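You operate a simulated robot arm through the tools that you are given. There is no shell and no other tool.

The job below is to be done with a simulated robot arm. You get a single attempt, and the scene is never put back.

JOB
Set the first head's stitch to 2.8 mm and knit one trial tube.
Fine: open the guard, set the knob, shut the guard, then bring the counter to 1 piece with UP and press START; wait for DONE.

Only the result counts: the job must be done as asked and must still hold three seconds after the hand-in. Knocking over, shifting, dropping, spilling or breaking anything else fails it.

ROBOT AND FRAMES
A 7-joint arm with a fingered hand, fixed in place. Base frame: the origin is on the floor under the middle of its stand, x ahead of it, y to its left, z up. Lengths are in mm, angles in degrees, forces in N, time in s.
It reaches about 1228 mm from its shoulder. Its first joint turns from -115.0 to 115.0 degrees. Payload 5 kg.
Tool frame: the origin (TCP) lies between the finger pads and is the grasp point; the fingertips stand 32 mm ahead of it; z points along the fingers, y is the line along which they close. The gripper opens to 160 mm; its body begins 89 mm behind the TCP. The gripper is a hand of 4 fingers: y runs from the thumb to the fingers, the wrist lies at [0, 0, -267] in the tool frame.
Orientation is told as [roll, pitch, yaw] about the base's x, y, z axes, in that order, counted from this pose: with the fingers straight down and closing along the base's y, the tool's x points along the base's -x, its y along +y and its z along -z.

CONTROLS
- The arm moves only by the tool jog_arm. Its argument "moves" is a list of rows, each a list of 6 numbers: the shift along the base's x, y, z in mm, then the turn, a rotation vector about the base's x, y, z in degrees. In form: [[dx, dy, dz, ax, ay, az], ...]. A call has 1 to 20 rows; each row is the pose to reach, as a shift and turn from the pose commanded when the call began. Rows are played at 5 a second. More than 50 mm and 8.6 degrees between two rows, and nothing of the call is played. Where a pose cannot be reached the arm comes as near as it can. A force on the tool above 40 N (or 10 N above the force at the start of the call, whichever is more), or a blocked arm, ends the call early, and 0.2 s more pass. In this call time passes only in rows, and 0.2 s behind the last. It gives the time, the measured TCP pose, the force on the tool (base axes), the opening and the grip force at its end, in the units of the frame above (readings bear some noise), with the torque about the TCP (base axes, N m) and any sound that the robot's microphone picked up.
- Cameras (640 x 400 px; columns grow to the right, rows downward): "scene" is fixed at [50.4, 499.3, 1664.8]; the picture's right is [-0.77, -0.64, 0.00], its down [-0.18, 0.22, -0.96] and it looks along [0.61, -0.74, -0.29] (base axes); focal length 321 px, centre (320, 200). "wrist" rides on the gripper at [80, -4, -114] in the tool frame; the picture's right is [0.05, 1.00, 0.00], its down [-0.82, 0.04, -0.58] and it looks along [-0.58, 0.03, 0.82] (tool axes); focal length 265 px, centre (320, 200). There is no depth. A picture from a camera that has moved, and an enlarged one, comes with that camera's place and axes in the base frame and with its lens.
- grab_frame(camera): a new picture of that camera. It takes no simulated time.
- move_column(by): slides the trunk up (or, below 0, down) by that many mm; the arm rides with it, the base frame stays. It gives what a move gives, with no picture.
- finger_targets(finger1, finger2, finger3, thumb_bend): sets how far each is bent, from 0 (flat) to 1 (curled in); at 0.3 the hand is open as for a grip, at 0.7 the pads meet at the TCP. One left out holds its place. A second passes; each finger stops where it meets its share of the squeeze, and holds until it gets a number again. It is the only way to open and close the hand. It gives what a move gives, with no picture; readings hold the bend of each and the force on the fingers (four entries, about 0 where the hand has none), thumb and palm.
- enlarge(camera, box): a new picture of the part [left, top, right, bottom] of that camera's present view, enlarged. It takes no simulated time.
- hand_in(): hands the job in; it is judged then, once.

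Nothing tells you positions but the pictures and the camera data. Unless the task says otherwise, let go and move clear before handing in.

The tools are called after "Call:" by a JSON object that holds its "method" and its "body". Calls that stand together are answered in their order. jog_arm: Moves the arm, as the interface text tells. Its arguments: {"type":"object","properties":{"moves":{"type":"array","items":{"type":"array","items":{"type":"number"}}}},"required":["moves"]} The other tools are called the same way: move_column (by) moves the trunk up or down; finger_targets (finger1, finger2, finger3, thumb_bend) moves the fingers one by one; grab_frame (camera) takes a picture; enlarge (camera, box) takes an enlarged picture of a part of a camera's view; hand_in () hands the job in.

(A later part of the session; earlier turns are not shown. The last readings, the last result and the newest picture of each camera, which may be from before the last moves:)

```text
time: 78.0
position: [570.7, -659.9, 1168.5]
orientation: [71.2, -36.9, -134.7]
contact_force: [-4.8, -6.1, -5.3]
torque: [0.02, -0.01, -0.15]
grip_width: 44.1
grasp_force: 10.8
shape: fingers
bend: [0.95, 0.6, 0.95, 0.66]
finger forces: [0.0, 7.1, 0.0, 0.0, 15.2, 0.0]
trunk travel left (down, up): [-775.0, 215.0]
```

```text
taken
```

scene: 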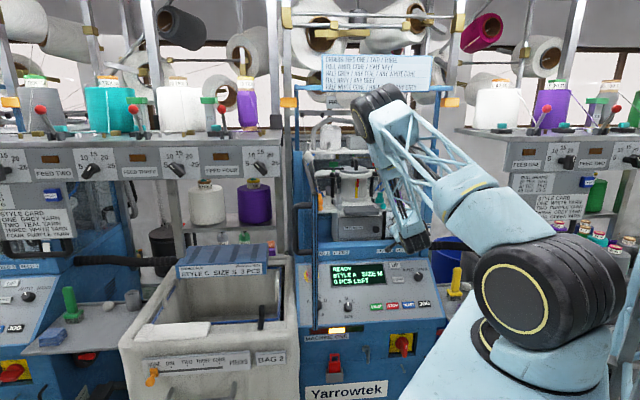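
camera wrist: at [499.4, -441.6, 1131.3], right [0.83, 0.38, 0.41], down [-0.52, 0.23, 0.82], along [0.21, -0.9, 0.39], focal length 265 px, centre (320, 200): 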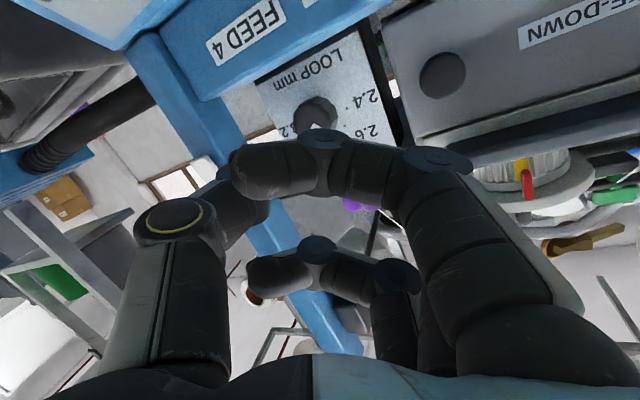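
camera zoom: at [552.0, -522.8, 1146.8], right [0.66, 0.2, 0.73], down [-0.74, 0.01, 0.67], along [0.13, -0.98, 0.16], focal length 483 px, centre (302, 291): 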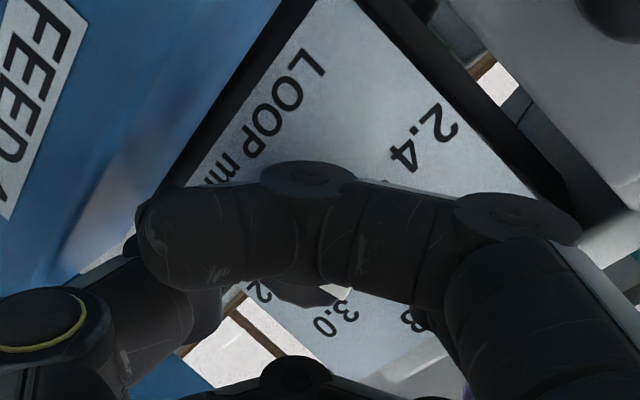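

The knob followed by 24°. I'll continue clockwise for the remaining ~17°.

Call:
{"method": "jog_arm", "body": {"moves": [[-0.25, -0.25, 0.33, 2.83, -2.83, 0], [-0.53, -0.53, 0.64, 5.66, -5.66, 0], [-0.8, -0.8, 0.92, 8.48, -8.48, 0], [-1.13, -1.13, 1.18, 11.3, -11.3, 0], [-1.2, -1.2, 1.25, 12.2, -12.2, 0]]}}

Call:
{"method": "enlarge", "body": {"camera": "wrist", "box": [200, 40, 460, 260]}}

Call:
{"method": "grab_frame", "body": {"camera": "scene"}}

```text
time: 79.2
position: [568.9, -661.6, 1170.1]
orientation: [71.3, -19.6, -134.8]
contact_force: [-1.2, -6.2, -5.5]
torque: [-0.03, 0.0, -0.08]
grip_width: 43.7
grasp_force: 10.1
shape: fingers
bend: [0.95, 0.6, 0.95, 0.66]
finger forces: [0.0, 8.2, 0.1, 0.0, 12.9, 0.0]
trunk travel left (down, up): [-775.0, 215.0]
```

```text
1.82 times, centred on (330, 150) of wrist
camera zoom: at [552.9, -521.7, 1173.8], right [0.49, 0.03, 0.87], down [-0.87, -0.12, 0.49], along [0.12, -0.99, -0.03], focal length 483 px, centre (302, 291)
```

zoom: 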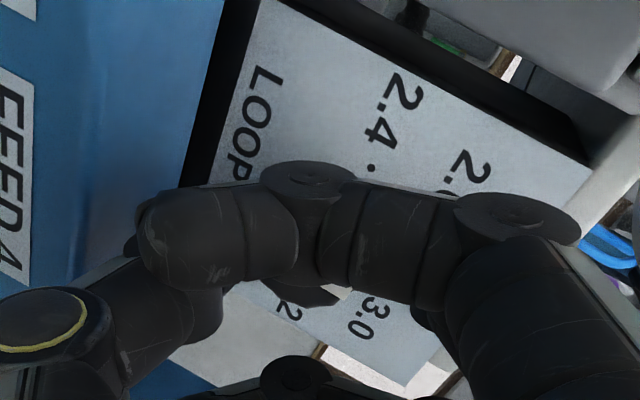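

```text
taken
```

scene: 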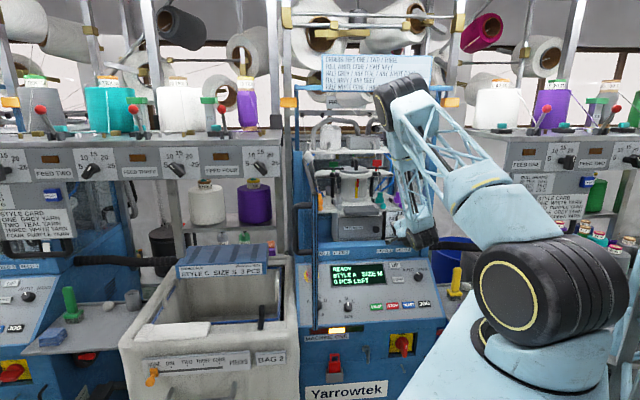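

About 41° applied in total. I'll release, back away along the hand axis, and read the dial.

Call:
{"method": "finger_targets", "body": {"finger2": 0.53, "thumb_bend": 0.57}}

Call:
{"method": "jog_arm", "body": {"moves": [[-9, 11, 5, 0, 0, 0], [-18, 22.5, 10, 0, 0, 0], [-27, 34, 15, 0, 0, 0], [-35, 45, 19.3, 0, 0, 0], [-47, 60, 26, 0, 0, 0]]}}

Call:
{"method": "finger_targets", "body": {"finger1": 0.35, "finger2": 0.45, "finger3": 0.45, "thumb_bend": 0.5}}

Call:
{"method": "grab_frame", "body": {"camera": "wrist"}}

Call:
{"method": "enlarge", "body": {"camera": "wrist", "box": [220, 20, 440, 190]}}

Call:
{"method": "enlarge", "body": {"camera": "scene", "box": [360, 160, 450, 260]}}

```text
time: 80.2
position: [568.5, -660.4, 1170.7]
orientation: [71.1, -19.7, -134.8]
contact_force: [0.4, -0.2, -0.5]
torque: [0.0, 0.02, -0.02]
grip_width: 48.5
grasp_force: 0.0
shape: fingers
bend: [0.95, 0.53, 0.95, 0.56]
finger forces: [0.0, 0.0, 0.1, 0.1, 0.1, 0.0]
trunk travel left (down, up): [-775.0, 215.0]
```

```text
time: 81.5
position: [520.8, -599.7, 1198.4]
orientation: [71.3, -19.8, -134.8]
contact_force: [-0.8, 0.1, -0.1]
torque: [0.03, -0.05, 0.04]
grip_width: 48.7
grasp_force: 0.1
shape: fingers
bend: [0.95, 0.53, 0.95, 0.56]
finger forces: [0.0, 0.0, 0.0, 0.0, 0.0, 0.1]
trunk travel left (down, up): [-775.0, 215.0]
```

```text
time: 82.5
position: [521.3, -600.1, 1197.4]
orientation: [71.2, -19.7, -134.8]
contact_force: [1.1, -0.2, -0.2]
torque: [0.01, -0.01, 0.03]
grip_width: 120.5
grasp_force: 0.0
shape: fingers
bend: [0.35, 0.45, 0.45, 0.5]
finger forces: [0.1, 0.0, 0.0, 0.0, 0.1, 0.1]
trunk travel left (down, up): [-775.0, 215.0]
```

```text
taken
camera wrist: at [504.9, -461.3, 1200.8], right [0.49, 0.03, 0.87], down [-0.87, -0.12, 0.49], along [0.12, -0.99, -0.03], focal length 265 px, centre (320, 200)
```

wrist: 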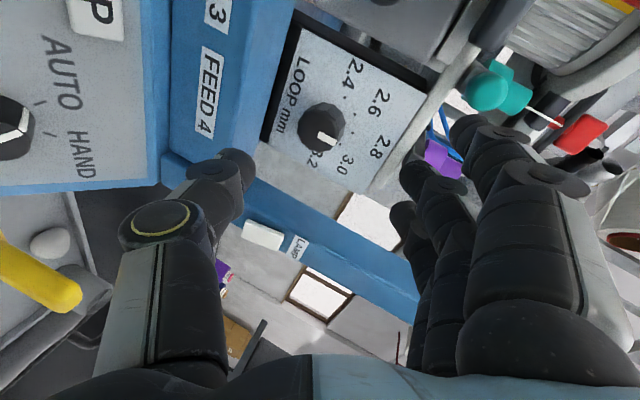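

```text
2.35 times, centred on (330, 105) of wrist
camera zoom: at [504.9, -461.3, 1200.8], right [0.49, 0.03, 0.87], down [-0.87, -0.12, 0.49], along [0.12, -0.99, -0.03], focal length 624 px, centre (296, 424)
```

zoom: 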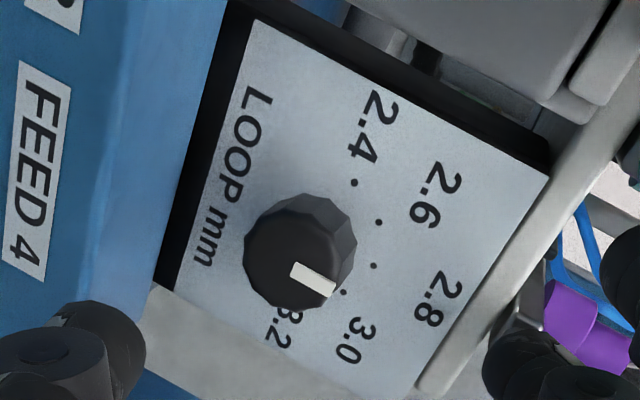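

```text
4.00 times, centred on (405, 210) of scene
camera zoom: at [50.4, 499.3, 1664.8], right [-0.77, -0.64, 0.0], down [-0.18, 0.22, -0.96], along [0.61, -0.74, -0.29], focal length 1285 px, centre (-20, 160)
```

zoom: 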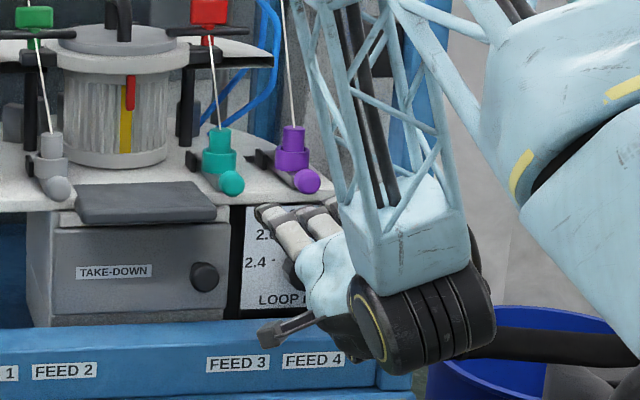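

The pointer now lines up with the 2.8 direction to within a couple of degrees. I'll withdraw the hand, then confirm with an unobstructed scene view.

Call:
{"method": "jog_arm", "body": {"moves": [[-4.6, 4.6, 7, -5.1, 5.3, 2.9], [-9.1, 9.1, 14, -10.3, 10.5, 5.8], [-13.7, 13.7, 21, -15.4, 15.8, 8.8], [-18.2, 18.2, 28, -20.5, 21.1, 11.7], [-22.8, 22.8, 35, -25.7, 26.3, 14.6], [-27.3, 27.3, 42, -30.8, 31.6, 17.5], [-31.9, 31.9, 49, -35.9, 36.9, 20.5], [-36.4, 36.4, 56, -41.1, 42.1, 23.4], [-41, 41, 63, -46.2, 47.4, 26.3]]}}

Call:
{"method": "jog_arm", "body": {"moves": [[-6, 6, 38, 0, 0, 0], [-12, 12, 76, 0, 0, 0], [-18, 18, 115, 0, 0, 0], [-24, 24, 154, 0, 0, 0], [-30, 30, 192, 0, 0, 0]]}}

Call:
{"method": "grab_frame", "body": {"camera": "scene"}}

Call:
{"method": "enlarge", "body": {"camera": "scene", "box": [370, 180, 440, 250]}}

```text
time: 84.5
position: [482.6, -558.5, 1260.1]
orientation: [1.8, -74.7, -45.4]
contact_force: [1.1, 0.0, -0.4]
torque: [-0.01, -0.01, 0.01]
grip_width: 120.3
grasp_force: 0.0
shape: fingers
bend: [0.35, 0.45, 0.45, 0.5]
finger forces: [0.1, 0.1, 0.0, 0.0, 0.0, 0.0]
trunk travel left (down, up): [-775.0, 215.0]
```

```text
time: 85.7
position: [449.7, -528.5, 1453.4]
orientation: [2.4, -74.6, -46.1]
contact_force: [-1.1, -0.1, 0.5]
torque: [-0.01, 0.01, 0.02]
grip_width: 120.4
grasp_force: 0.0
shape: fingers
bend: [0.35, 0.45, 0.45, 0.5]
finger forces: [0.0, 0.1, 0.1, 0.0, 0.0, 0.1]
trunk travel left (down, up): [-775.0, 215.0]
```

```text
taken
```

scene: 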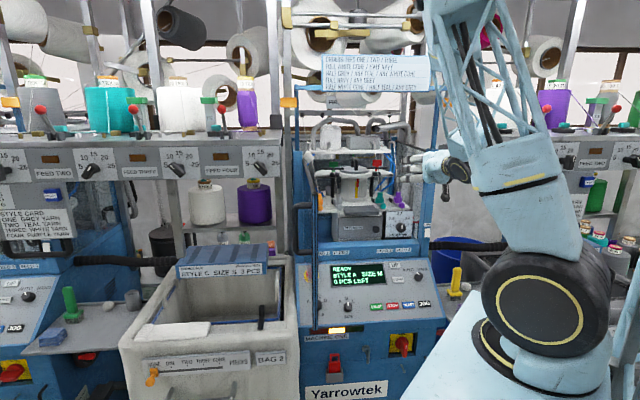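

```text
5.71 times, centred on (405, 215) of scene
camera zoom: at [50.4, 499.3, 1664.8], right [-0.77, -0.64, 0.0], down [-0.18, 0.22, -0.96], along [0.61, -0.74, -0.29], focal length 1835 px, centre (-166, 114)
```

zoom: 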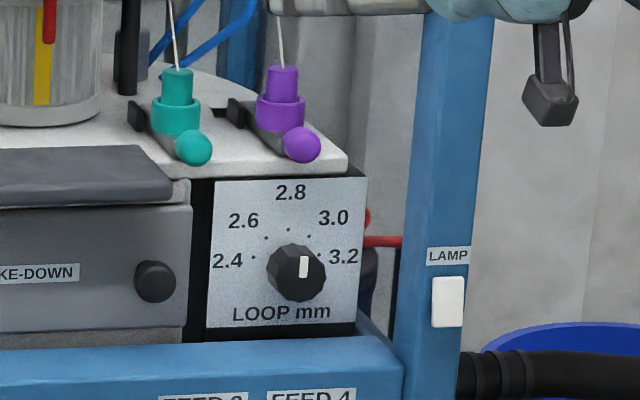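

The scene view confirms it: the pointer is upright at 2.8, within about a degree. Next I'll close the guard: fingers down again, over to the open door's rail near its free end.

Call:
{"method": "jog_arm", "body": {"moves": [[-5, 5, 14, 5.27, 5.27, 0], [-10, 10, 28, 10.5, 10.5, 0], [-15, 15, 42, 15.8, 15.8, 0], [-20, 20, 56, 21.1, 21.1, 0], [-25, 25, 70, 26.4, 26.4, 0], [-30, 30, 84, 31.6, 31.6, 0], [-35, 35, 98, 36.9, 36.9, 0], [-40, 40, 112, 42.2, 42.2, 0], [-45, 45, 126, 47.4, 47.4, 0], [-49.5, 49.5, 140, 52.7, 52.7, 0]]}}

Call:
{"method": "finger_targets", "body": {"finger1": 0.15, "finger2": 0.4, "finger3": 0.4, "thumb_bend": 0.4}}

Call:
{"method": "grab_frame", "body": {"camera": "scene"}}

```text
time: 87.8
position: [404.6, -478.2, 1589.4]
orientation: [1.2, 0.1, -45.2]
contact_force: [2.2, 0.7, 0.8]
torque: [-0.01, 0.05, 0.04]
grip_width: 121.2
grasp_force: 0.1
shape: fingers
bend: [0.35, 0.45, 0.45, 0.5]
finger forces: [0.1, 0.0, 0.1, 0.0, 0.0, 0.0]
out of reach, approached as far as the arm can: row 4, 6
trunk travel left (down, up): [-775.0, 215.0]
```

```text
time: 88.8
position: [400.8, -479.7, 1590.0]
orientation: [1.4, -0.1, -45.1]
contact_force: [-1.0, 0.0, -0.4]
torque: [0.0, -0.01, 0.0]
grip_width: 169.9
grasp_force: 0.0
shape: fingers
bend: [0.15, 0.4, 0.4, 0.4]
finger forces: [0.0, 0.1, 0.0, 0.0, 0.0, 0.0]
trunk travel left (down, up): [-775.0, 215.0]
```

```text
taken
```

scene: 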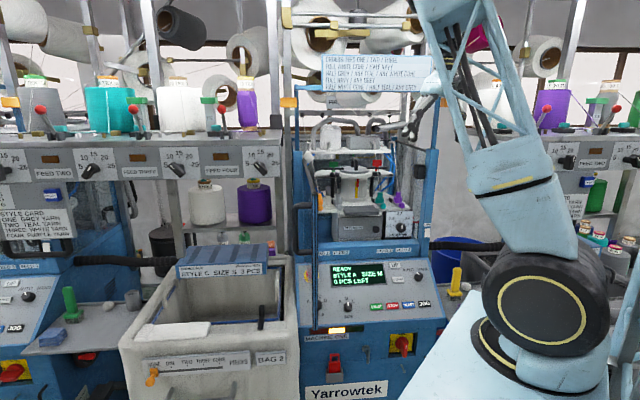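

Call:
{"method": "jog_arm", "body": {"moves": [[17, 43, 0, 0, 0, 0], [34, 86, 0, 0, 0, 0], [51, 129, 0, 0, 0, 0], [68, 172, 0, 0, 0, 0], [85, 215, 0, 0, 0, 0], [102, 258, 0, 0, 0, -0.5], [119, 301, 0, 0, 0, -1], [137, 345, 0, 0, 0, -1.5], [155, 389, 0, 0, 0, -2]]}}

Call:
{"method": "grab_frame", "body": {"camera": "wrist"}}

Call:
{"method": "grab_frame", "body": {"camera": "scene"}}

```text
time: 90.8
position: [557.0, -88.5, 1590.2]
orientation: [1.3, -0.1, -47.2]
contact_force: [-0.9, 0.5, 0.3]
torque: [-0.07, 0.0, -0.01]
grip_width: 169.8
grasp_force: 0.1
shape: fingers
bend: [0.15, 0.4, 0.4, 0.4]
finger forces: [0.0, 0.1, 0.1, 0.0, 0.0, 0.1]
trunk travel left (down, up): [-775.0, 215.0]
```

```text
taken
camera wrist: at [496.2, -32.6, 1702.9], right [0.7, 0.72, 0.02], down [0.57, -0.58, 0.58], along [0.43, -0.39, -0.81], focal length 265 px, centre (320, 200)
```

wrist: 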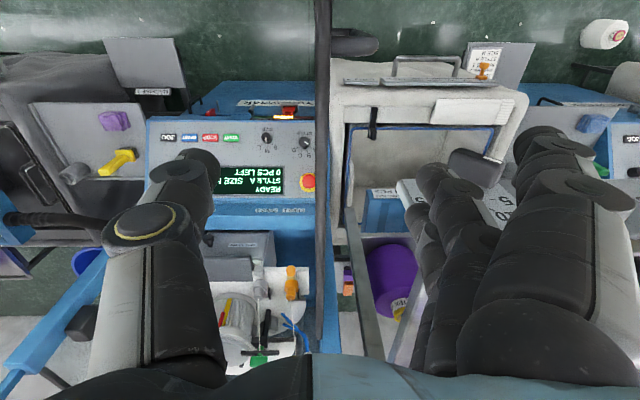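

```text
taken
```

scene: 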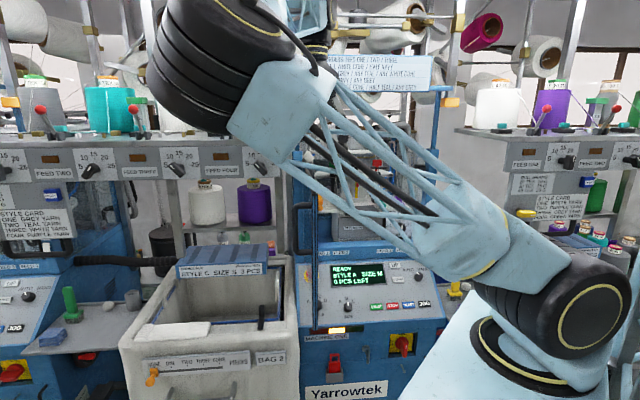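

The open door's rail passes right between thumb and fingers, and the handle is well beyond finger 1. I'll lower onto it and pinch.

Call:
{"method": "jog_arm", "body": {"moves": [[0, 0, -30, 0, 0, 0], [0, 0, -60, 0, 0, 0], [0, 1, -90, 0, 0, 0], [0, 1, -116, 0, 0, 0]]}}

Call:
{"method": "grab_frame", "body": {"camera": "wrist"}}

```text
time: 91.8
position: [557.1, -90.6, 1474.1]
orientation: [1.3, -0.1, -47.2]
contact_force: [0.1, 0.2, -0.9]
torque: [0.01, -0.04, -0.01]
grip_width: 169.6
grasp_force: 0.2
shape: fingers
bend: [0.15, 0.4, 0.4, 0.4]
finger forces: [0.0, 0.1, 0.0, 0.1, 0.1, 0.0]
trunk travel left (down, up): [-775.0, 215.0]
```

```text
taken
camera wrist: at [498.3, -34.5, 1588.1], right [0.7, 0.72, 0.02], down [0.57, -0.58, 0.58], along [0.43, -0.39, -0.81], focal length 265 px, centre (320, 200)
```

wrist: 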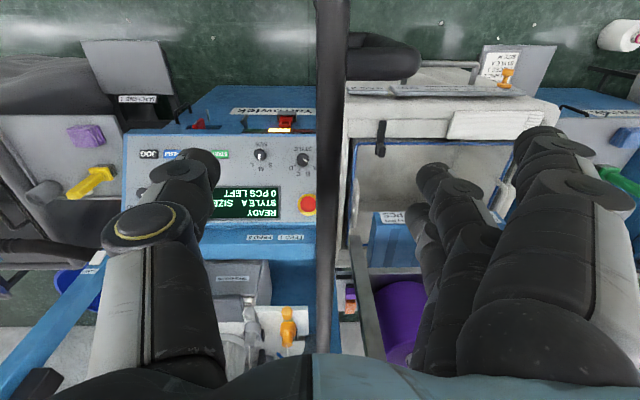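

Call:
{"method": "finger_targets", "body": {"finger2": 0.74, "finger3": 0.74, "thumb_bend": 0.74}}

Call:
{"method": "grab_frame", "body": {"camera": "wrist"}}

```text
time: 92.8
position: [558.6, -90.3, 1474.0]
orientation: [1.3, -0.1, -47.2]
contact_force: [-0.2, 0.8, -7.7]
torque: [0.11, 0.11, 0.16]
grip_width: 111.2
grasp_force: 9.8
shape: fingers
bend: [0.15, 0.72, 0.71, 0.71]
finger forces: [0.0, 4.5, 5.4, 0.0, 9.4, 0.1]
trunk travel left (down, up): [-775.0, 215.0]
```

```text
taken
camera wrist: at [498.5, -34.1, 1588.0], right [0.7, 0.72, 0.02], down [0.57, -0.58, 0.58], along [0.43, -0.39, -0.81], focal length 265 px, centre (320, 200)
```

wrist: 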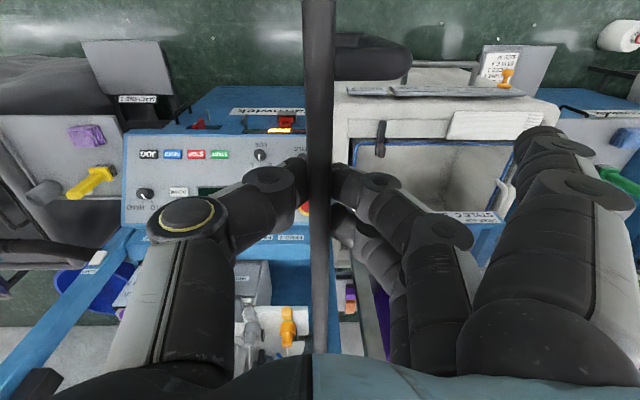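

The rail is gripped. Refitting the hinge at about (R=-333, B=831), I'll swing the door back along its arc, first 35°.

Call:
{"method": "jog_arm", "body": {"moves": [[-11, -12, 0, 0, 0, 2.5], [-21.8, -24, 0, 0, 0, 5], [-31.8, -36.9, 0, 0, 0, 7.5], [-41.4, -49.9, 0, 0, 0, 10], [-50.3, -63.5, 0, 0, 0, 12.5], [-58.8, -77.4, 0, 0, 0, 15], [-66.4, -91.7, 0, 0, 0, 17.5], [-73.6, -106.3, 0, 0, 0, 20], [-79.9, -121.2, 0, 0, 0, 22.5], [-85.8, -136.3, 0, 0, 0, 25], [-90.8, -151.7, 0, 0, 0, 27.5], [-95.4, -167.3, 0, 0, 0, 30], [-99, -183.1, 0, 0, 0, 32.5], [-102.2, -199.1, 0, 0, 0, 35]]}}

Call:
{"method": "grab_frame", "body": {"camera": "scene"}}

Call:
{"method": "grab_frame", "body": {"camera": "wrist"}}

```text
time: 95.8
position: [456.8, -289.1, 1475.7]
orientation: [1.3, 0.0, -12.2]
contact_force: [9.2, -1.8, -1.2]
torque: [0.02, -0.15, 0.16]
grip_width: 111.7
grasp_force: 9.6
shape: fingers
bend: [0.15, 0.72, 0.72, 0.7]
finger forces: [0.0, 4.9, 5.1, 0.1, 10.4, 0.0]
trunk travel left (down, up): [-775.0, 215.0]
```

```text
taken
```

scene: 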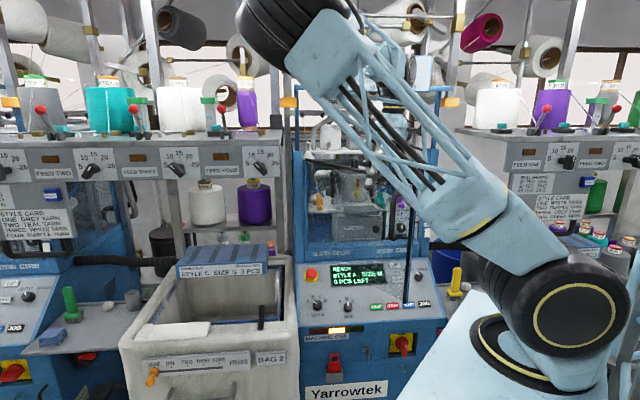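

```text
taken
camera wrist: at [376.4, -278.0, 1589.3], right [0.16, 0.99, 0.02], down [0.8, -0.14, 0.58], along [0.58, -0.07, -0.81], focal length 265 px, centre (320, 200)
```

wrist: 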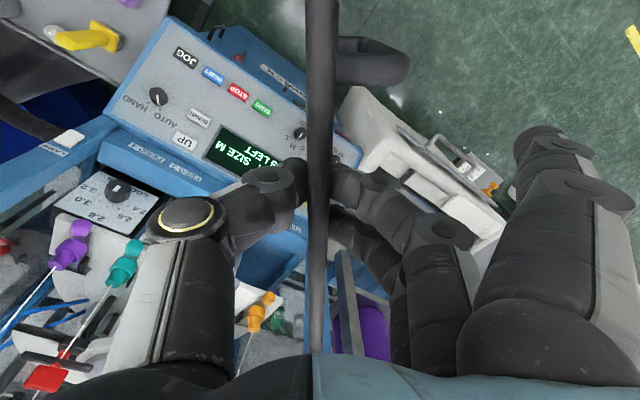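

The door is following and the dial still shows 2.8. I'll continue the swing to about 27° open.

Call:
{"method": "jog_arm", "body": {"moves": [[-2.5, -16, 0, 0, 0, 2.5], [-4.1, -32.2, 0, 0, 0, 5], [-5.1, -48.4, 0, 0, 0, 7.5], [-5.4, -64.6, 0, 0, 0, 10], [-5, -80.9, 0, 0, 0, 12.5], [-3.8, -97.1, 0, 0, 0, 15], [-1.9, -113.2, 0, 0, 0, 17.5], [0.7, -129.2, 0, 0, 0, 20], [3.9, -145.2, 0, 0, 0, 22.5], [7.8, -160.9, 0, 0, 0, 25], [12.5, -176.4, 0, 0, 0, 27.5], [17.7, -191.8, 0, 0, 0, 30]]}}

Call:
{"method": "grab_frame", "body": {"camera": "scene"}}

Call:
{"method": "grab_frame", "body": {"camera": "wrist"}}

```text
time: 98.5
position: [474.0, -482.8, 1476.9]
orientation: [1.3, 0.0, 17.7]
contact_force: [2.2, 0.6, -0.4]
torque: [0.01, 0.0, 0.16]
grip_width: 111.1
grasp_force: 10.2
shape: fingers
bend: [0.15, 0.72, 0.72, 0.71]
finger forces: [0.0, 5.5, 4.8, 0.0, 10.4, 0.0]
trunk travel left (down, up): [-775.0, 215.0]
```

```text
taken
```

scene: 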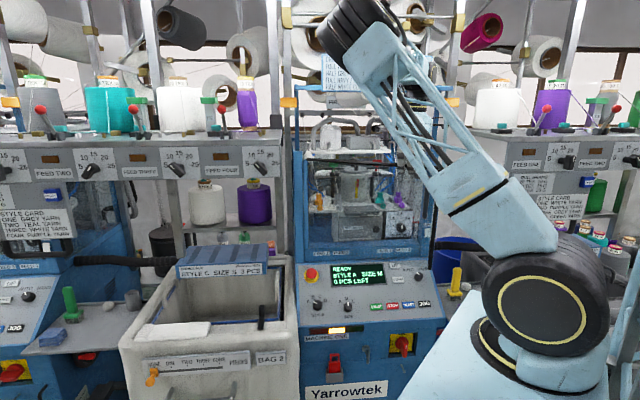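

```text
taken
camera wrist: at [398.5, -511.6, 1588.9], right [-0.35, 0.94, 0.02], down [0.77, 0.28, 0.58], along [0.54, 0.22, -0.81], focal length 265 px, centre (320, 200)
```

wrist: 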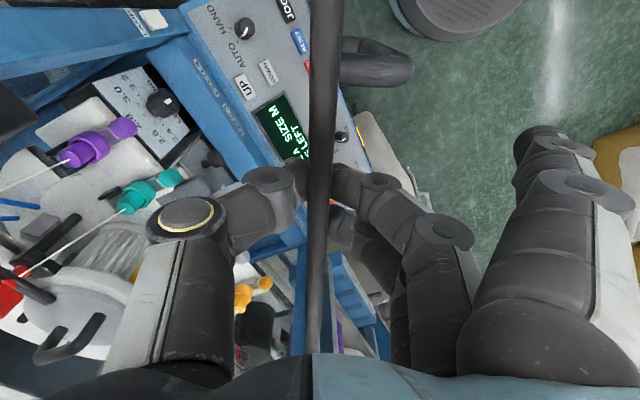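

The door is back to about 27° open. From here the overhead sign is close, so I'll let go, rise, turn the hand forward further left, and push the door shut from outside.

Call:
{"method": "finger_targets", "body": {"finger1": 0.3, "finger2": 0.35, "finger3": 0.35, "thumb_bend": 0.35}}

Call:
{"method": "jog_arm", "body": {"moves": [[0, 0, 30, 0, 0, 0], [0, 0, 60, 0, 0, 0], [0, 0, 90, 0, 0, 0], [0, 0, 115, 0, 0, 0]]}}

Call:
{"method": "jog_arm", "body": {"moves": [[7, 20, 0, 0, 0, -7.8], [14, 41, 0, 0, 0, -15.7], [21, 62, 0, 0, 0, -23.5], [28, 83, 0, 0, 0, -31.3], [35, 104, 0, 0, 0, -39.2], [42, 125, 0, 0, 0, -47], [49, 145, 0, 0, 0, -54.9], [56, 165, 0, 0, 0, -62.7]]}}

Call:
{"method": "grab_frame", "body": {"camera": "scene"}}

Call:
{"method": "grab_frame", "body": {"camera": "wrist"}}

```text
time: 99.5
position: [472.7, -479.5, 1475.4]
orientation: [1.3, 0.0, 17.8]
contact_force: [-0.5, -0.8, -0.6]
torque: [-0.01, 0.01, 0.04]
grip_width: 161.2
grasp_force: 0.1
shape: fingers
bend: [0.3, 0.35, 0.35, 0.35]
finger forces: [0.0, 0.0, 0.0, 0.0, 0.1, 0.1]
trunk travel left (down, up): [-775.0, 215.0]
```

```text
time: 100.5
position: [471.9, -480.6, 1590.2]
orientation: [1.2, -0.1, 17.8]
contact_force: [0.0, -0.1, -0.8]
torque: [-0.01, 0.0, 0.01]
grip_width: 161.1
grasp_force: 0.1
shape: fingers
bend: [0.3, 0.35, 0.35, 0.35]
finger forces: [0.0, 0.0, 0.0, 0.1, 0.0, 0.0]
trunk travel left (down, up): [-775.0, 215.0]
```

```text
time: 102.2
position: [527.5, -314.8, 1591.3]
orientation: [1.3, -0.2, -45.1]
contact_force: [-0.9, 0.1, -0.3]
torque: [-0.03, -0.01, -0.03]
grip_width: 161.2
grasp_force: 0.0
shape: fingers
bend: [0.3, 0.35, 0.35, 0.35]
finger forces: [0.0, 0.0, 0.0, 0.0, 0.0, 0.0]
trunk travel left (down, up): [-775.0, 215.0]
```

```text
taken
```

scene: 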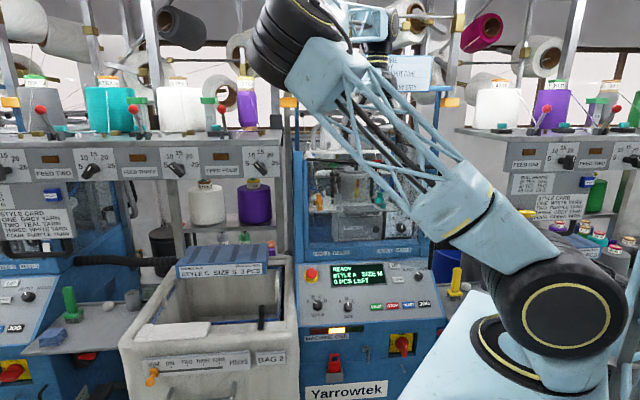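

```text
taken
camera wrist: at [466.1, -261.6, 1704.4], right [0.67, 0.74, 0.02], down [0.6, -0.56, 0.58], along [0.44, -0.38, -0.81], focal length 265 px, centre (320, 200)
```

wrist: 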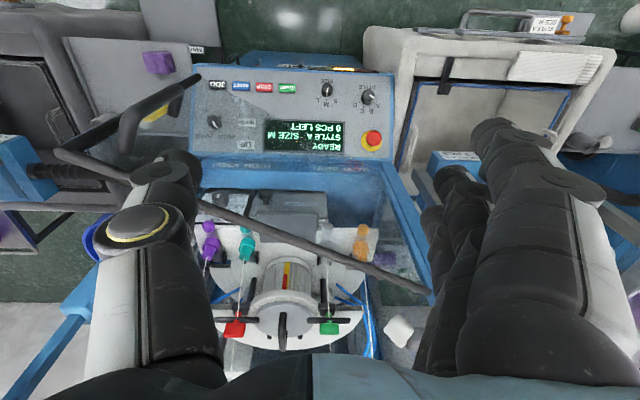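

Call:
{"method": "finger_targets", "body": {"finger1": 0.7, "finger2": 0.7, "finger3": 0.7, "thumb_bend": 0.68}}

Call:
{"method": "jog_arm", "body": {"moves": [[6, -6, -29, -5.3, -5.3, 0], [13, -13, -58, -10.6, -10.6, 0], [19, -19, -87, -15.9, -15.9, 0], [25, -25, -116, -21.2, -21.2, 0], [32, -32, -145, -26.5, -26.5, 0], [38, -38, -174, -31.8, -31.8, 0], [44, -44, -203, -37.1, -37.1, 0], [51, -51, -232, -42.4, -42.4, 0], [57, -57, -261, -47.7, -47.7, 0], [63, -63, -290, -53, -53, 0]]}}

Call:
{"method": "grab_frame", "body": {"camera": "scene"}}

Call:
{"method": "grab_frame", "body": {"camera": "wrist"}}

```text
time: 103.2
position: [527.1, -316.6, 1590.0]
orientation: [1.3, -0.2, -44.9]
contact_force: [0.5, -0.4, 0.0]
torque: [0.01, -0.01, 0.0]
grip_width: 26.3
grasp_force: 0.0
shape: fingers
bend: [0.7, 0.7, 0.7, 0.68]
finger forces: [0.0, 0.0, 0.0, 0.0, 0.0, 0.1]
trunk travel left (down, up): [-775.0, 215.0]
```

```text
time: 105.5
position: [591.7, -378.0, 1299.3]
orientation: [0.7, -75.0, -44.4]
contact_force: [-0.1, -0.4, -0.2]
torque: [0.01, 0.01, -0.01]
grip_width: 26.1
grasp_force: 0.0
shape: fingers
bend: [0.7, 0.7, 0.7, 0.68]
finger forces: [0.0, 0.0, 0.0, 0.1, 0.1, 0.0]
trunk travel left (down, up): [-775.0, 215.0]
```

```text
taken
```

scene: 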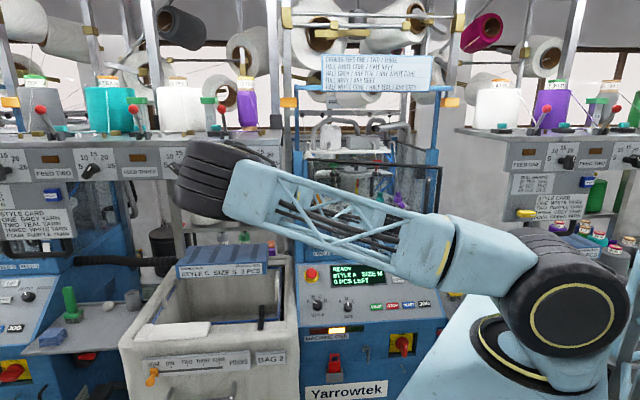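

```text
taken
camera wrist: at [494.3, -289.6, 1251.4], right [0.68, 0.73, -0.05], down [-0.22, 0.27, 0.94], along [0.7, -0.63, 0.35], focal length 265 px, centre (320, 200)
```

wrist: 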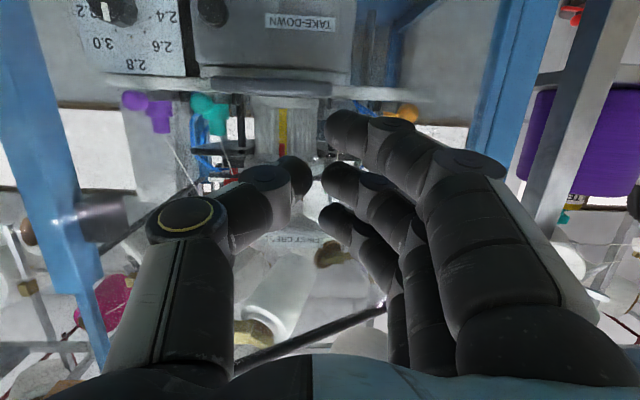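

The hand is in front of the pane at left of centre, with no contacts. I'll push gently forward to swing the door shut.

Call:
{"method": "jog_arm", "body": {"moves": [[10.6, -10.6, 0, 0, 0, 0], [21.2, -21.2, 0, 0, 0, 0], [31.8, -31.8, 0, 0, 0, 0], [42.4, -42.4, 0, 0, 0, 0]]}}

Call:
{"method": "grab_frame", "body": {"camera": "scene"}}

Call:
{"method": "grab_frame", "body": {"camera": "wrist"}}

```text
time: 106.5
position: [634.1, -421.2, 1301.4]
orientation: [1.1, -75.1, -44.7]
contact_force: [0.0, 0.6, -0.2]
torque: [-0.03, 0.01, 0.02]
grip_width: 25.6
grasp_force: 0.0
shape: fingers
bend: [0.7, 0.7, 0.7, 0.68]
finger forces: [0.0, 0.0, 0.0, 0.1, 0.0, 0.0]
trunk travel left (down, up): [-775.0, 215.0]
```

```text
taken
```

scene: 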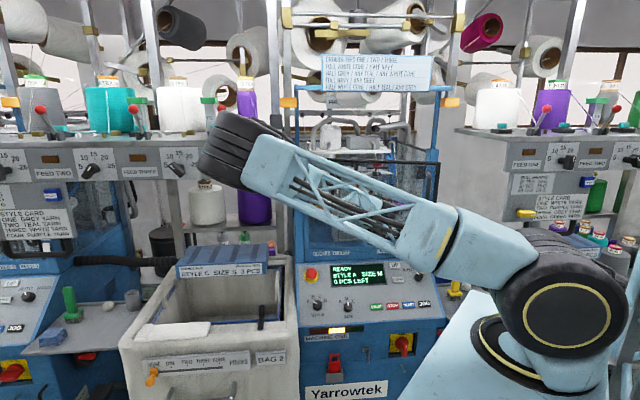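

```text
taken
camera wrist: at [537.0, -333.5, 1252.9], right [0.68, 0.73, -0.04], down [-0.23, 0.27, 0.94], along [0.7, -0.63, 0.35], focal length 265 px, centre (320, 200)
```

wrist: 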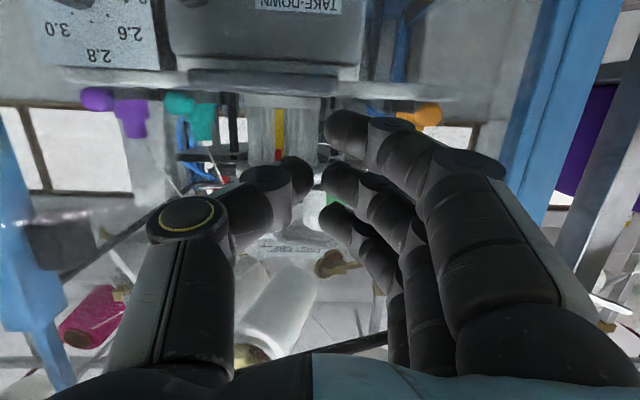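

Call:
{"method": "enlarge", "body": {"camera": "scene", "box": [280, 100, 470, 260]}}

Call:
{"method": "jog_arm", "body": {"moves": [[8, -8, 0, 0, 0, 0], [16, -16, 0, 0, 0, 0], [24, -24, 0, 0, 0, 0]]}}

Call:
{"method": "enlarge", "body": {"camera": "scene", "box": [280, 100, 470, 260]}}

```text
2.50 times, centred on (375, 180) of scene
camera zoom: at [50.4, 499.3, 1664.8], right [-0.77, -0.64, 0.0], down [-0.18, 0.22, -0.96], along [0.61, -0.74, -0.29], focal length 803 px, centre (182, 250)
```

zoom: 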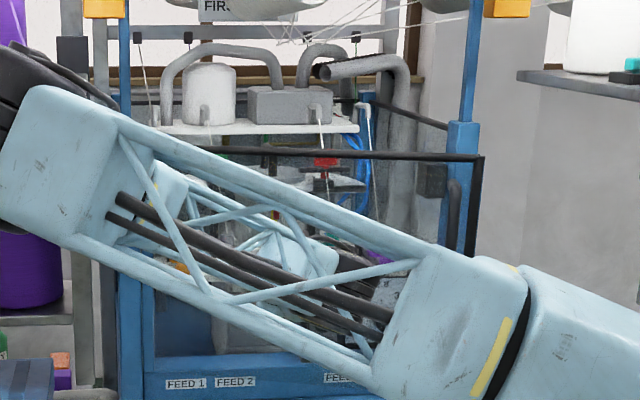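

```text
time: 107.2
position: [658.7, -445.8, 1301.1]
orientation: [1.1, -74.9, -44.8]
contact_force: [0.1, 0.1, -0.4]
torque: [-0.03, -0.01, 0.01]
grip_width: 25.6
grasp_force: 0.0
shape: fingers
bend: [0.7, 0.7, 0.7, 0.68]
finger forces: [0.0, 0.0, 0.0, 0.0, 0.0, 0.0]
trunk travel left (down, up): [-775.0, 215.0]
```

```text
2.50 times, centred on (375, 180) of scene
camera zoom: at [50.4, 499.3, 1664.8], right [-0.77, -0.64, 0.0], down [-0.18, 0.22, -0.96], along [0.61, -0.74, -0.29], focal length 803 px, centre (182, 250)
```

zoom: 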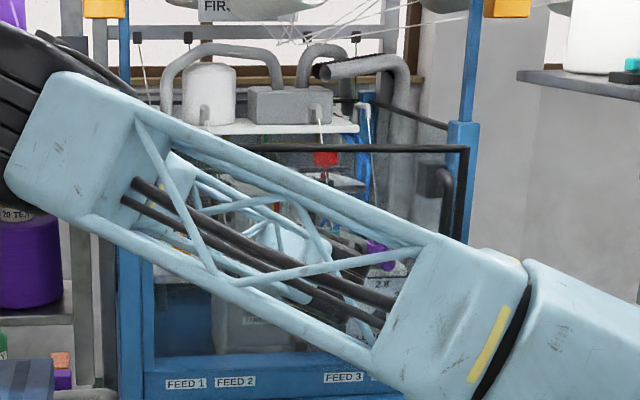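

The door is swinging shut with almost no force. I'll keep pushing in small steps until it meets its stop.

Call:
{"method": "jog_arm", "body": {"moves": [[5, -5, 0, 0, 0, 0], [10, -10, 0, 0, 0, 0], [14, -14, 0, 0, 0, 0], [18, -18, 0, 0, 0, 0]]}}

Call:
{"method": "enlarge", "body": {"camera": "scene", "box": [280, 100, 470, 260]}}

Call:
{"method": "grab_frame", "body": {"camera": "wrist"}}

```text
time: 108.2
position: [675.7, -463.3, 1299.7]
orientation: [1.0, -75.1, -44.7]
contact_force: [0.9, 0.5, 0.0]
torque: [0.02, 0.0, -0.02]
grip_width: 25.8
grasp_force: 0.0
shape: fingers
bend: [0.7, 0.7, 0.7, 0.68]
finger forces: [0.1, 0.1, 0.0, 0.0, 0.1, 0.0]
trunk travel left (down, up): [-775.0, 215.0]
```

```text
2.50 times, centred on (375, 180) of scene
camera zoom: at [50.4, 499.3, 1664.8], right [-0.77, -0.64, 0.0], down [-0.18, 0.22, -0.96], along [0.61, -0.74, -0.29], focal length 803 px, centre (182, 250)
```

zoom: 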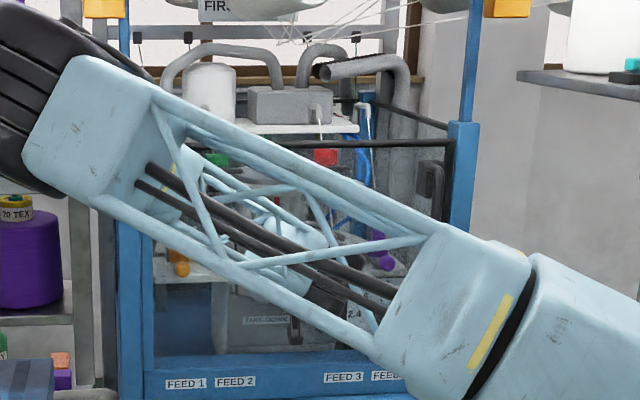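

```text
taken
camera wrist: at [577.9, -374.6, 1251.9], right [0.68, 0.73, -0.05], down [-0.22, 0.27, 0.94], along [0.7, -0.63, 0.35], focal length 265 px, centre (320, 200)
```

wrist: 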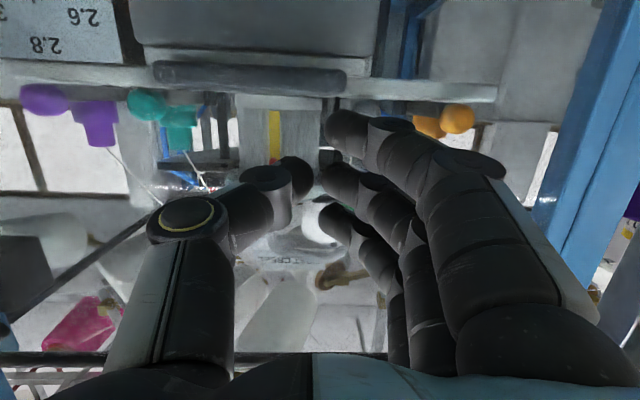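

The door is at, or within a few millimetres of, its closed position. I'll push a little more until I feel the stop.

Call:
{"method": "jog_arm", "body": {"moves": [[2, -2, 0, 0, 0, 0], [4, -4, 0, 0, 0, 0], [6, -6, 0, 0, 0, 0], [8, -8, 0, 0, 0, 0]]}}

Call:
{"method": "enlarge", "body": {"camera": "scene", "box": [380, 130, 460, 260]}}

```text
time: 109.3
position: [679.3, -469.0, 1299.9]
orientation: [0.7, -75.0, -44.6]
contact_force: [-14.4, 19.1, 3.1]
torque: [-0.41, -0.22, -0.05]
grip_width: 23.7
grasp_force: 11.9
shape: fingers
bend: [0.7, 0.7, 0.75, 0.69]
finger forces: [0.0, 0.1, 13.9, 0.1, 10.0, 0.0]
trunk travel left (down, up): [-775.0, 215.0]
stopped in row 4: the force on the tool passed its limit at 42 N (the readings are from after the stop); the commanded pose is now the measured one
```

```text
3.08 times, centred on (420, 195) of scene
camera zoom: at [50.4, 499.3, 1664.8], right [-0.77, -0.64, 0.0], down [-0.18, 0.22, -0.96], along [0.61, -0.74, -0.29], focal length 988 px, centre (12, 215)
```

zoom: 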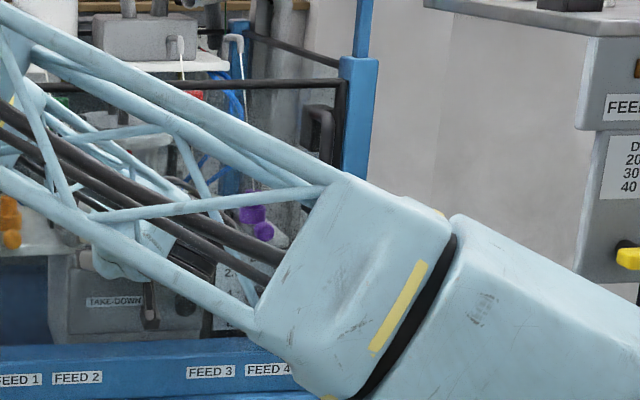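

The push ended on a firm stop, so the guard is shut. I'll back the hand away and check the closed door against the first picture.

Call:
{"method": "jog_arm", "body": {"moves": [[-14, 14, 0, 0, 0, 0], [-28, 28, 0, 0, 0, 0], [-42, 42, 0, 0, 0, 0], [-56, 56, 0, 0, 0, 0], [-70, 70, 0, 0, 0, 0], [-80, 80, 0, 0, 0, 0]]}}

Call:
{"method": "grab_frame", "body": {"camera": "scene"}}

Call:
{"method": "enlarge", "body": {"camera": "scene", "box": [370, 130, 460, 250]}}

Call:
{"method": "grab_frame", "body": {"camera": "wrist"}}

```text
time: 110.8
position: [600.4, -390.8, 1300.1]
orientation: [0.9, -74.8, -44.8]
contact_force: [0.6, -0.6, -0.2]
torque: [-0.01, 0.01, 0.0]
grip_width: 25.4
grasp_force: 0.1
shape: fingers
bend: [0.7, 0.7, 0.7, 0.68]
finger forces: [0.1, 0.1, 0.0, 0.1, 0.0, 0.0]
trunk travel left (down, up): [-775.0, 215.0]
```

```text
taken
```

scene: 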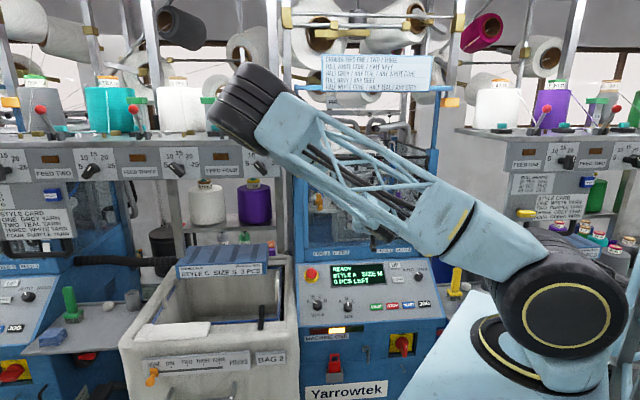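

```text
3.33 times, centred on (415, 190) of scene
camera zoom: at [50.4, 499.3, 1664.8], right [-0.77, -0.64, 0.0], down [-0.18, 0.22, -0.96], along [0.61, -0.74, -0.29], focal length 1071 px, centre (3, 233)
```

zoom: 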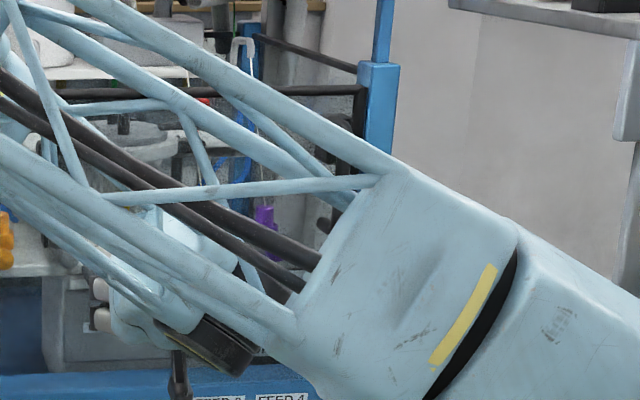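

```text
taken
camera wrist: at [504.8, -301.8, 1250.9], right [0.68, 0.73, -0.05], down [-0.22, 0.27, 0.94], along [0.7, -0.63, 0.34], focal length 265 px, centre (320, 200)
```

wrist: 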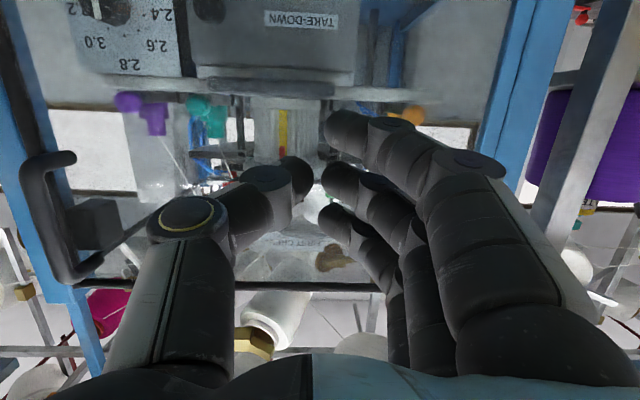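

The guard is closed. Next are the buttons: I'll form a finger-2-plus-thumb tip, curl fingers 1 and 3, and move in front of UP (R≈22, B≈813, z≈1040), tilted about 35° down.

Call:
{"method": "finger_targets", "body": {"finger1": 0.95, "finger2": 0.73, "finger3": 0.95, "thumb_bend": 0.7}}

Call:
{"method": "jog_arm", "body": {"moves": [[-15, -19, -28, 2, 2, 0], [-30, -38, -56, 4, 4, 0], [-45, -58, -84, 6, 6, 0], [-60, -77, -112, 8, 8, 0], [-76, -96, -140, 10, 10, 0], [-91, -115, -168, 12, 12, 0], [-106, -135, -196, 14.1, 14.1, 0]]}}

Call:
{"method": "grab_frame", "body": {"camera": "wrist"}}

Call:
{"method": "grab_frame", "body": {"camera": "scene"}}

```text
time: 111.8
position: [601.4, -391.1, 1299.4]
orientation: [0.9, -74.9, -44.7]
contact_force: [0.1, -0.5, 0.8]
torque: [0.02, 0.0, 0.03]
grip_width: 41.1
grasp_force: 0.1
shape: fingers
bend: [0.95, 0.72, 0.95, 0.7]
finger forces: [0.0, 0.1, 0.0, 0.0, 0.1, 0.0]
trunk travel left (down, up): [-775.0, 215.0]
```

```text
time: 113.3
position: [493.9, -527.1, 1100.5]
orientation: [1.1, -54.9, -45.1]
contact_force: [-0.8, -0.4, 0.4]
torque: [0.01, -0.01, 0.02]
grip_width: 41.2
grasp_force: 0.0
shape: fingers
bend: [0.95, 0.72, 0.95, 0.7]
finger forces: [0.0, 0.0, 0.0, 0.0, 0.1, 0.0]
trunk travel left (down, up): [-775.0, 215.0]
```

```text
taken
camera wrist: at [391.8, -432.4, 1099.8], right [0.67, 0.74, -0.03], down [0.02, 0.02, 1.0], along [0.74, -0.67, 0.0], focal length 265 px, centre (320, 200)
```

wrist: 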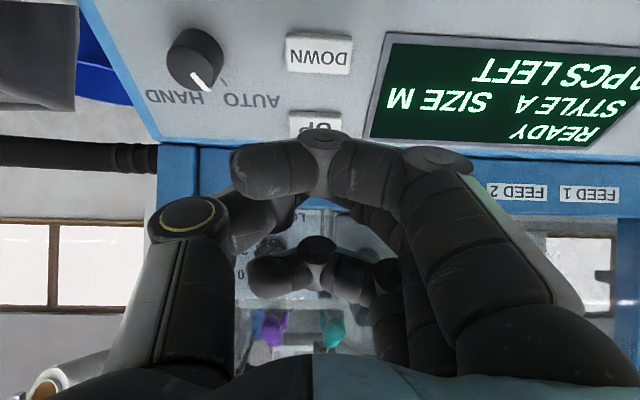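

```text
taken
```

scene: 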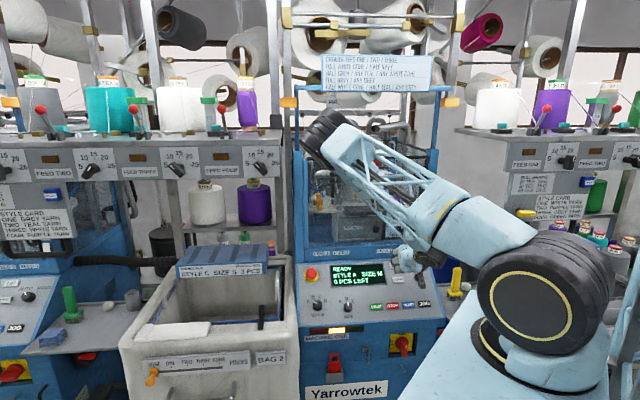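

UP is straight ahead of the fingertip, about 78 mm away. I'll close in most of the way, then take small pressing steps.

Call:
{"method": "jog_arm", "body": {"moves": [[10, -9.5, -9, 0, 0, 0], [20, -19, -18, 0, 0, 0], [30.5, -28.5, -27.5, 0, 0, 0], [36, -34, -33, 0, 0, 0]]}}

Call:
{"method": "grab_frame", "body": {"camera": "wrist"}}

Call:
{"method": "enlarge", "body": {"camera": "scene", "box": [360, 220, 460, 310]}}

```text
time: 114.3
position: [531.6, -559.2, 1069.9]
orientation: [1.1, -54.9, -44.8]
contact_force: [-1.5, -0.1, -0.5]
torque: [-0.03, 0.02, 0.04]
grip_width: 41.2
grasp_force: 0.1
shape: fingers
bend: [0.95, 0.72, 0.95, 0.7]
finger forces: [0.0, 0.0, 0.1, 0.0, 0.0, 0.0]
trunk travel left (down, up): [-775.0, 215.0]
```

```text
taken
camera wrist: at [428.9, -465.2, 1068.5], right [0.67, 0.74, -0.03], down [0.02, 0.03, 1.0], along [0.74, -0.67, 0.0], focal length 265 px, centre (320, 200)
```

wrist: 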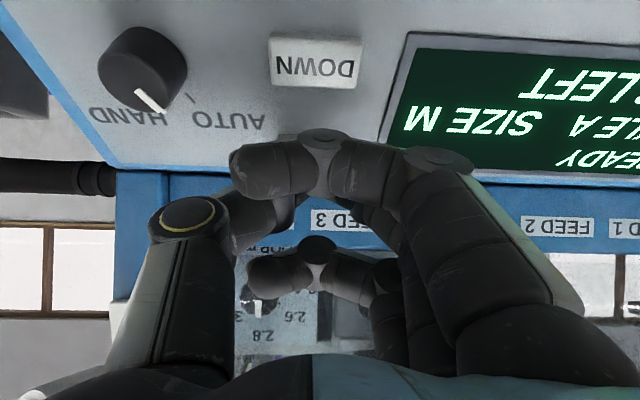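

```text
4.44 times, centred on (410, 265) of scene
camera zoom: at [50.4, 499.3, 1664.8], right [-0.77, -0.64, 0.0], down [-0.18, 0.22, -0.96], along [0.61, -0.74, -0.29], focal length 1428 px, centre (-80, -89)
```

zoom: 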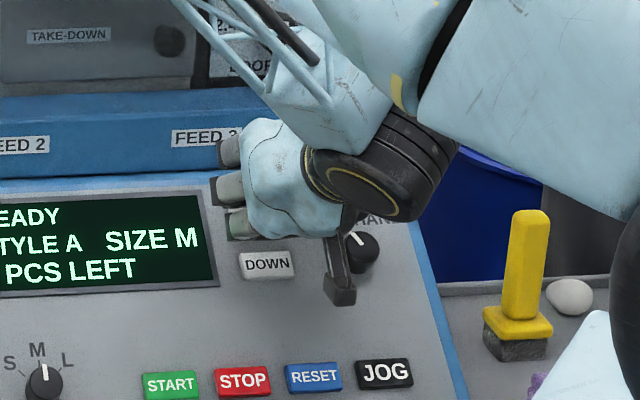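

Tip is about 20 mm above the UP button. I'll move closer in small increments and watch force and display.

Call:
{"method": "jog_arm", "body": {"moves": [[3, -5, -4, 0, 0, 0], [7.6, -9.7, -8.6, 0, 0, 0]]}}

Call:
{"method": "jog_arm", "body": {"moves": [[1.2, -1.2, -1.2, 0, 0, 0], [2.3, -2.3, -2.3, 0, 0, 0]]}}

Call:
{"method": "enlarge", "body": {"camera": "scene", "box": [320, 240, 440, 320]}}

```text
time: 115.0
position: [540.1, -568.9, 1060.2]
orientation: [1.1, -55.0, -45.0]
contact_force: [-0.3, 0.1, 0.8]
torque: [0.03, 0.06, 0.03]
grip_width: 41.4
grasp_force: 0.1
shape: fingers
bend: [0.95, 0.72, 0.95, 0.7]
finger forces: [0.0, 0.0, 0.1, 0.1, 0.1, 0.1]
trunk travel left (down, up): [-775.0, 215.0]
```

```text
time: 115.5
position: [542.3, -571.8, 1058.4]
orientation: [1.0, -55.0, -44.9]
contact_force: [-3.5, 2.2, 2.6]
torque: [0.0, 0.04, -0.05]
grip_width: 40.9
grasp_force: 2.9
shape: fingers
bend: [0.95, 0.72, 0.95, 0.7]
finger forces: [0.0, 0.1, 0.0, 0.0, 6.3, 0.1]
trunk travel left (down, up): [-775.0, 215.0]
heard: click
```

```text
5.00 times, centred on (380, 280) of scene
camera zoom: at [50.4, 499.3, 1664.8], right [-0.77, -0.64, 0.0], down [-0.18, 0.22, -0.96], along [0.61, -0.74, -0.29], focal length 1606 px, centre (20, -200)
```

zoom: 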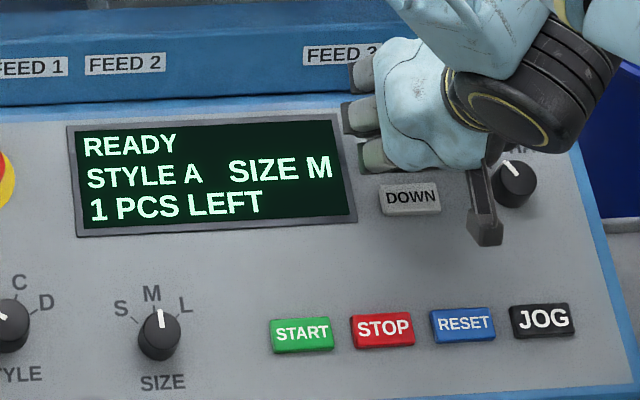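

UP clicked once and the display shows "1 PCS LEFT". I'll retreat straight back, then move in front of START.

Call:
{"method": "jog_arm", "body": {"moves": [[-13.5, 13.5, 13.3, 0, 0, 0], [-27, 27, 26.7, 0, 0, 0], [-40.5, 40.5, 40, 0, 0, 0]]}}

Call:
{"method": "jog_arm", "body": {"moves": [[0.7, 28, -20, 1.4, 1.4, 0], [1.4, 57, -41, 2.8, 2.8, 0], [2.1, 85, -61, 4.2, 4.2, 0], [2.8, 114, -82, 5.7, 5.7, 0], [3.5, 142, -102, 7.07, 7.07, 0]]}}

Call:
{"method": "grab_frame", "body": {"camera": "wrist"}}

Call:
{"method": "grab_frame", "body": {"camera": "scene"}}

```text
time: 116.3
position: [501.3, -529.9, 1098.6]
orientation: [1.0, -55.0, -44.8]
contact_force: [0.1, 0.5, -0.6]
torque: [0.03, 0.01, 0.0]
grip_width: 41.2
grasp_force: 0.0
shape: fingers
bend: [0.95, 0.72, 0.95, 0.7]
finger forces: [0.0, 0.0, 0.0, 0.0, 0.1, 0.0]
trunk travel left (down, up): [-775.0, 215.0]
```

```text
time: 117.5
position: [505.2, -391.6, 998.5]
orientation: [1.1, -44.9, -44.8]
contact_force: [-0.6, 0.4, 0.0]
torque: [-0.06, 0.0, 0.04]
grip_width: 41.5
grasp_force: 0.1
shape: fingers
bend: [0.95, 0.72, 0.95, 0.7]
finger forces: [0.0, 0.0, 0.0, 0.0, 0.1, 0.1]
trunk travel left (down, up): [-775.0, 215.0]
```

```text
taken
camera wrist: at [403.3, -297.0, 1021.4], right [0.67, 0.74, -0.02], down [0.14, -0.1, 0.99], along [0.73, -0.66, -0.17], focal length 265 px, centre (320, 200)
```

wrist: 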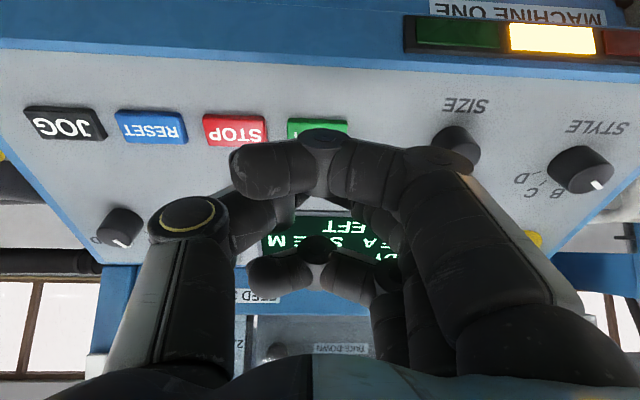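

```text
taken
```

scene: 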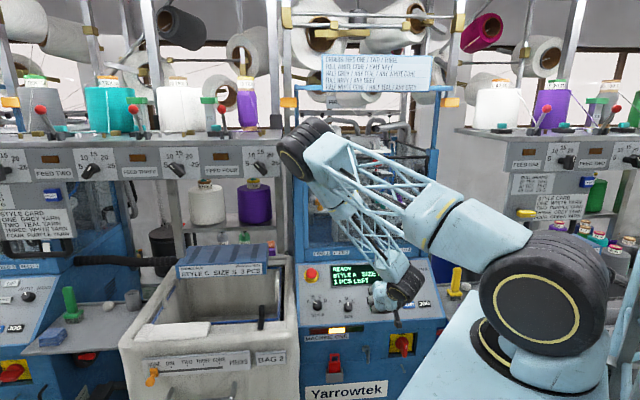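

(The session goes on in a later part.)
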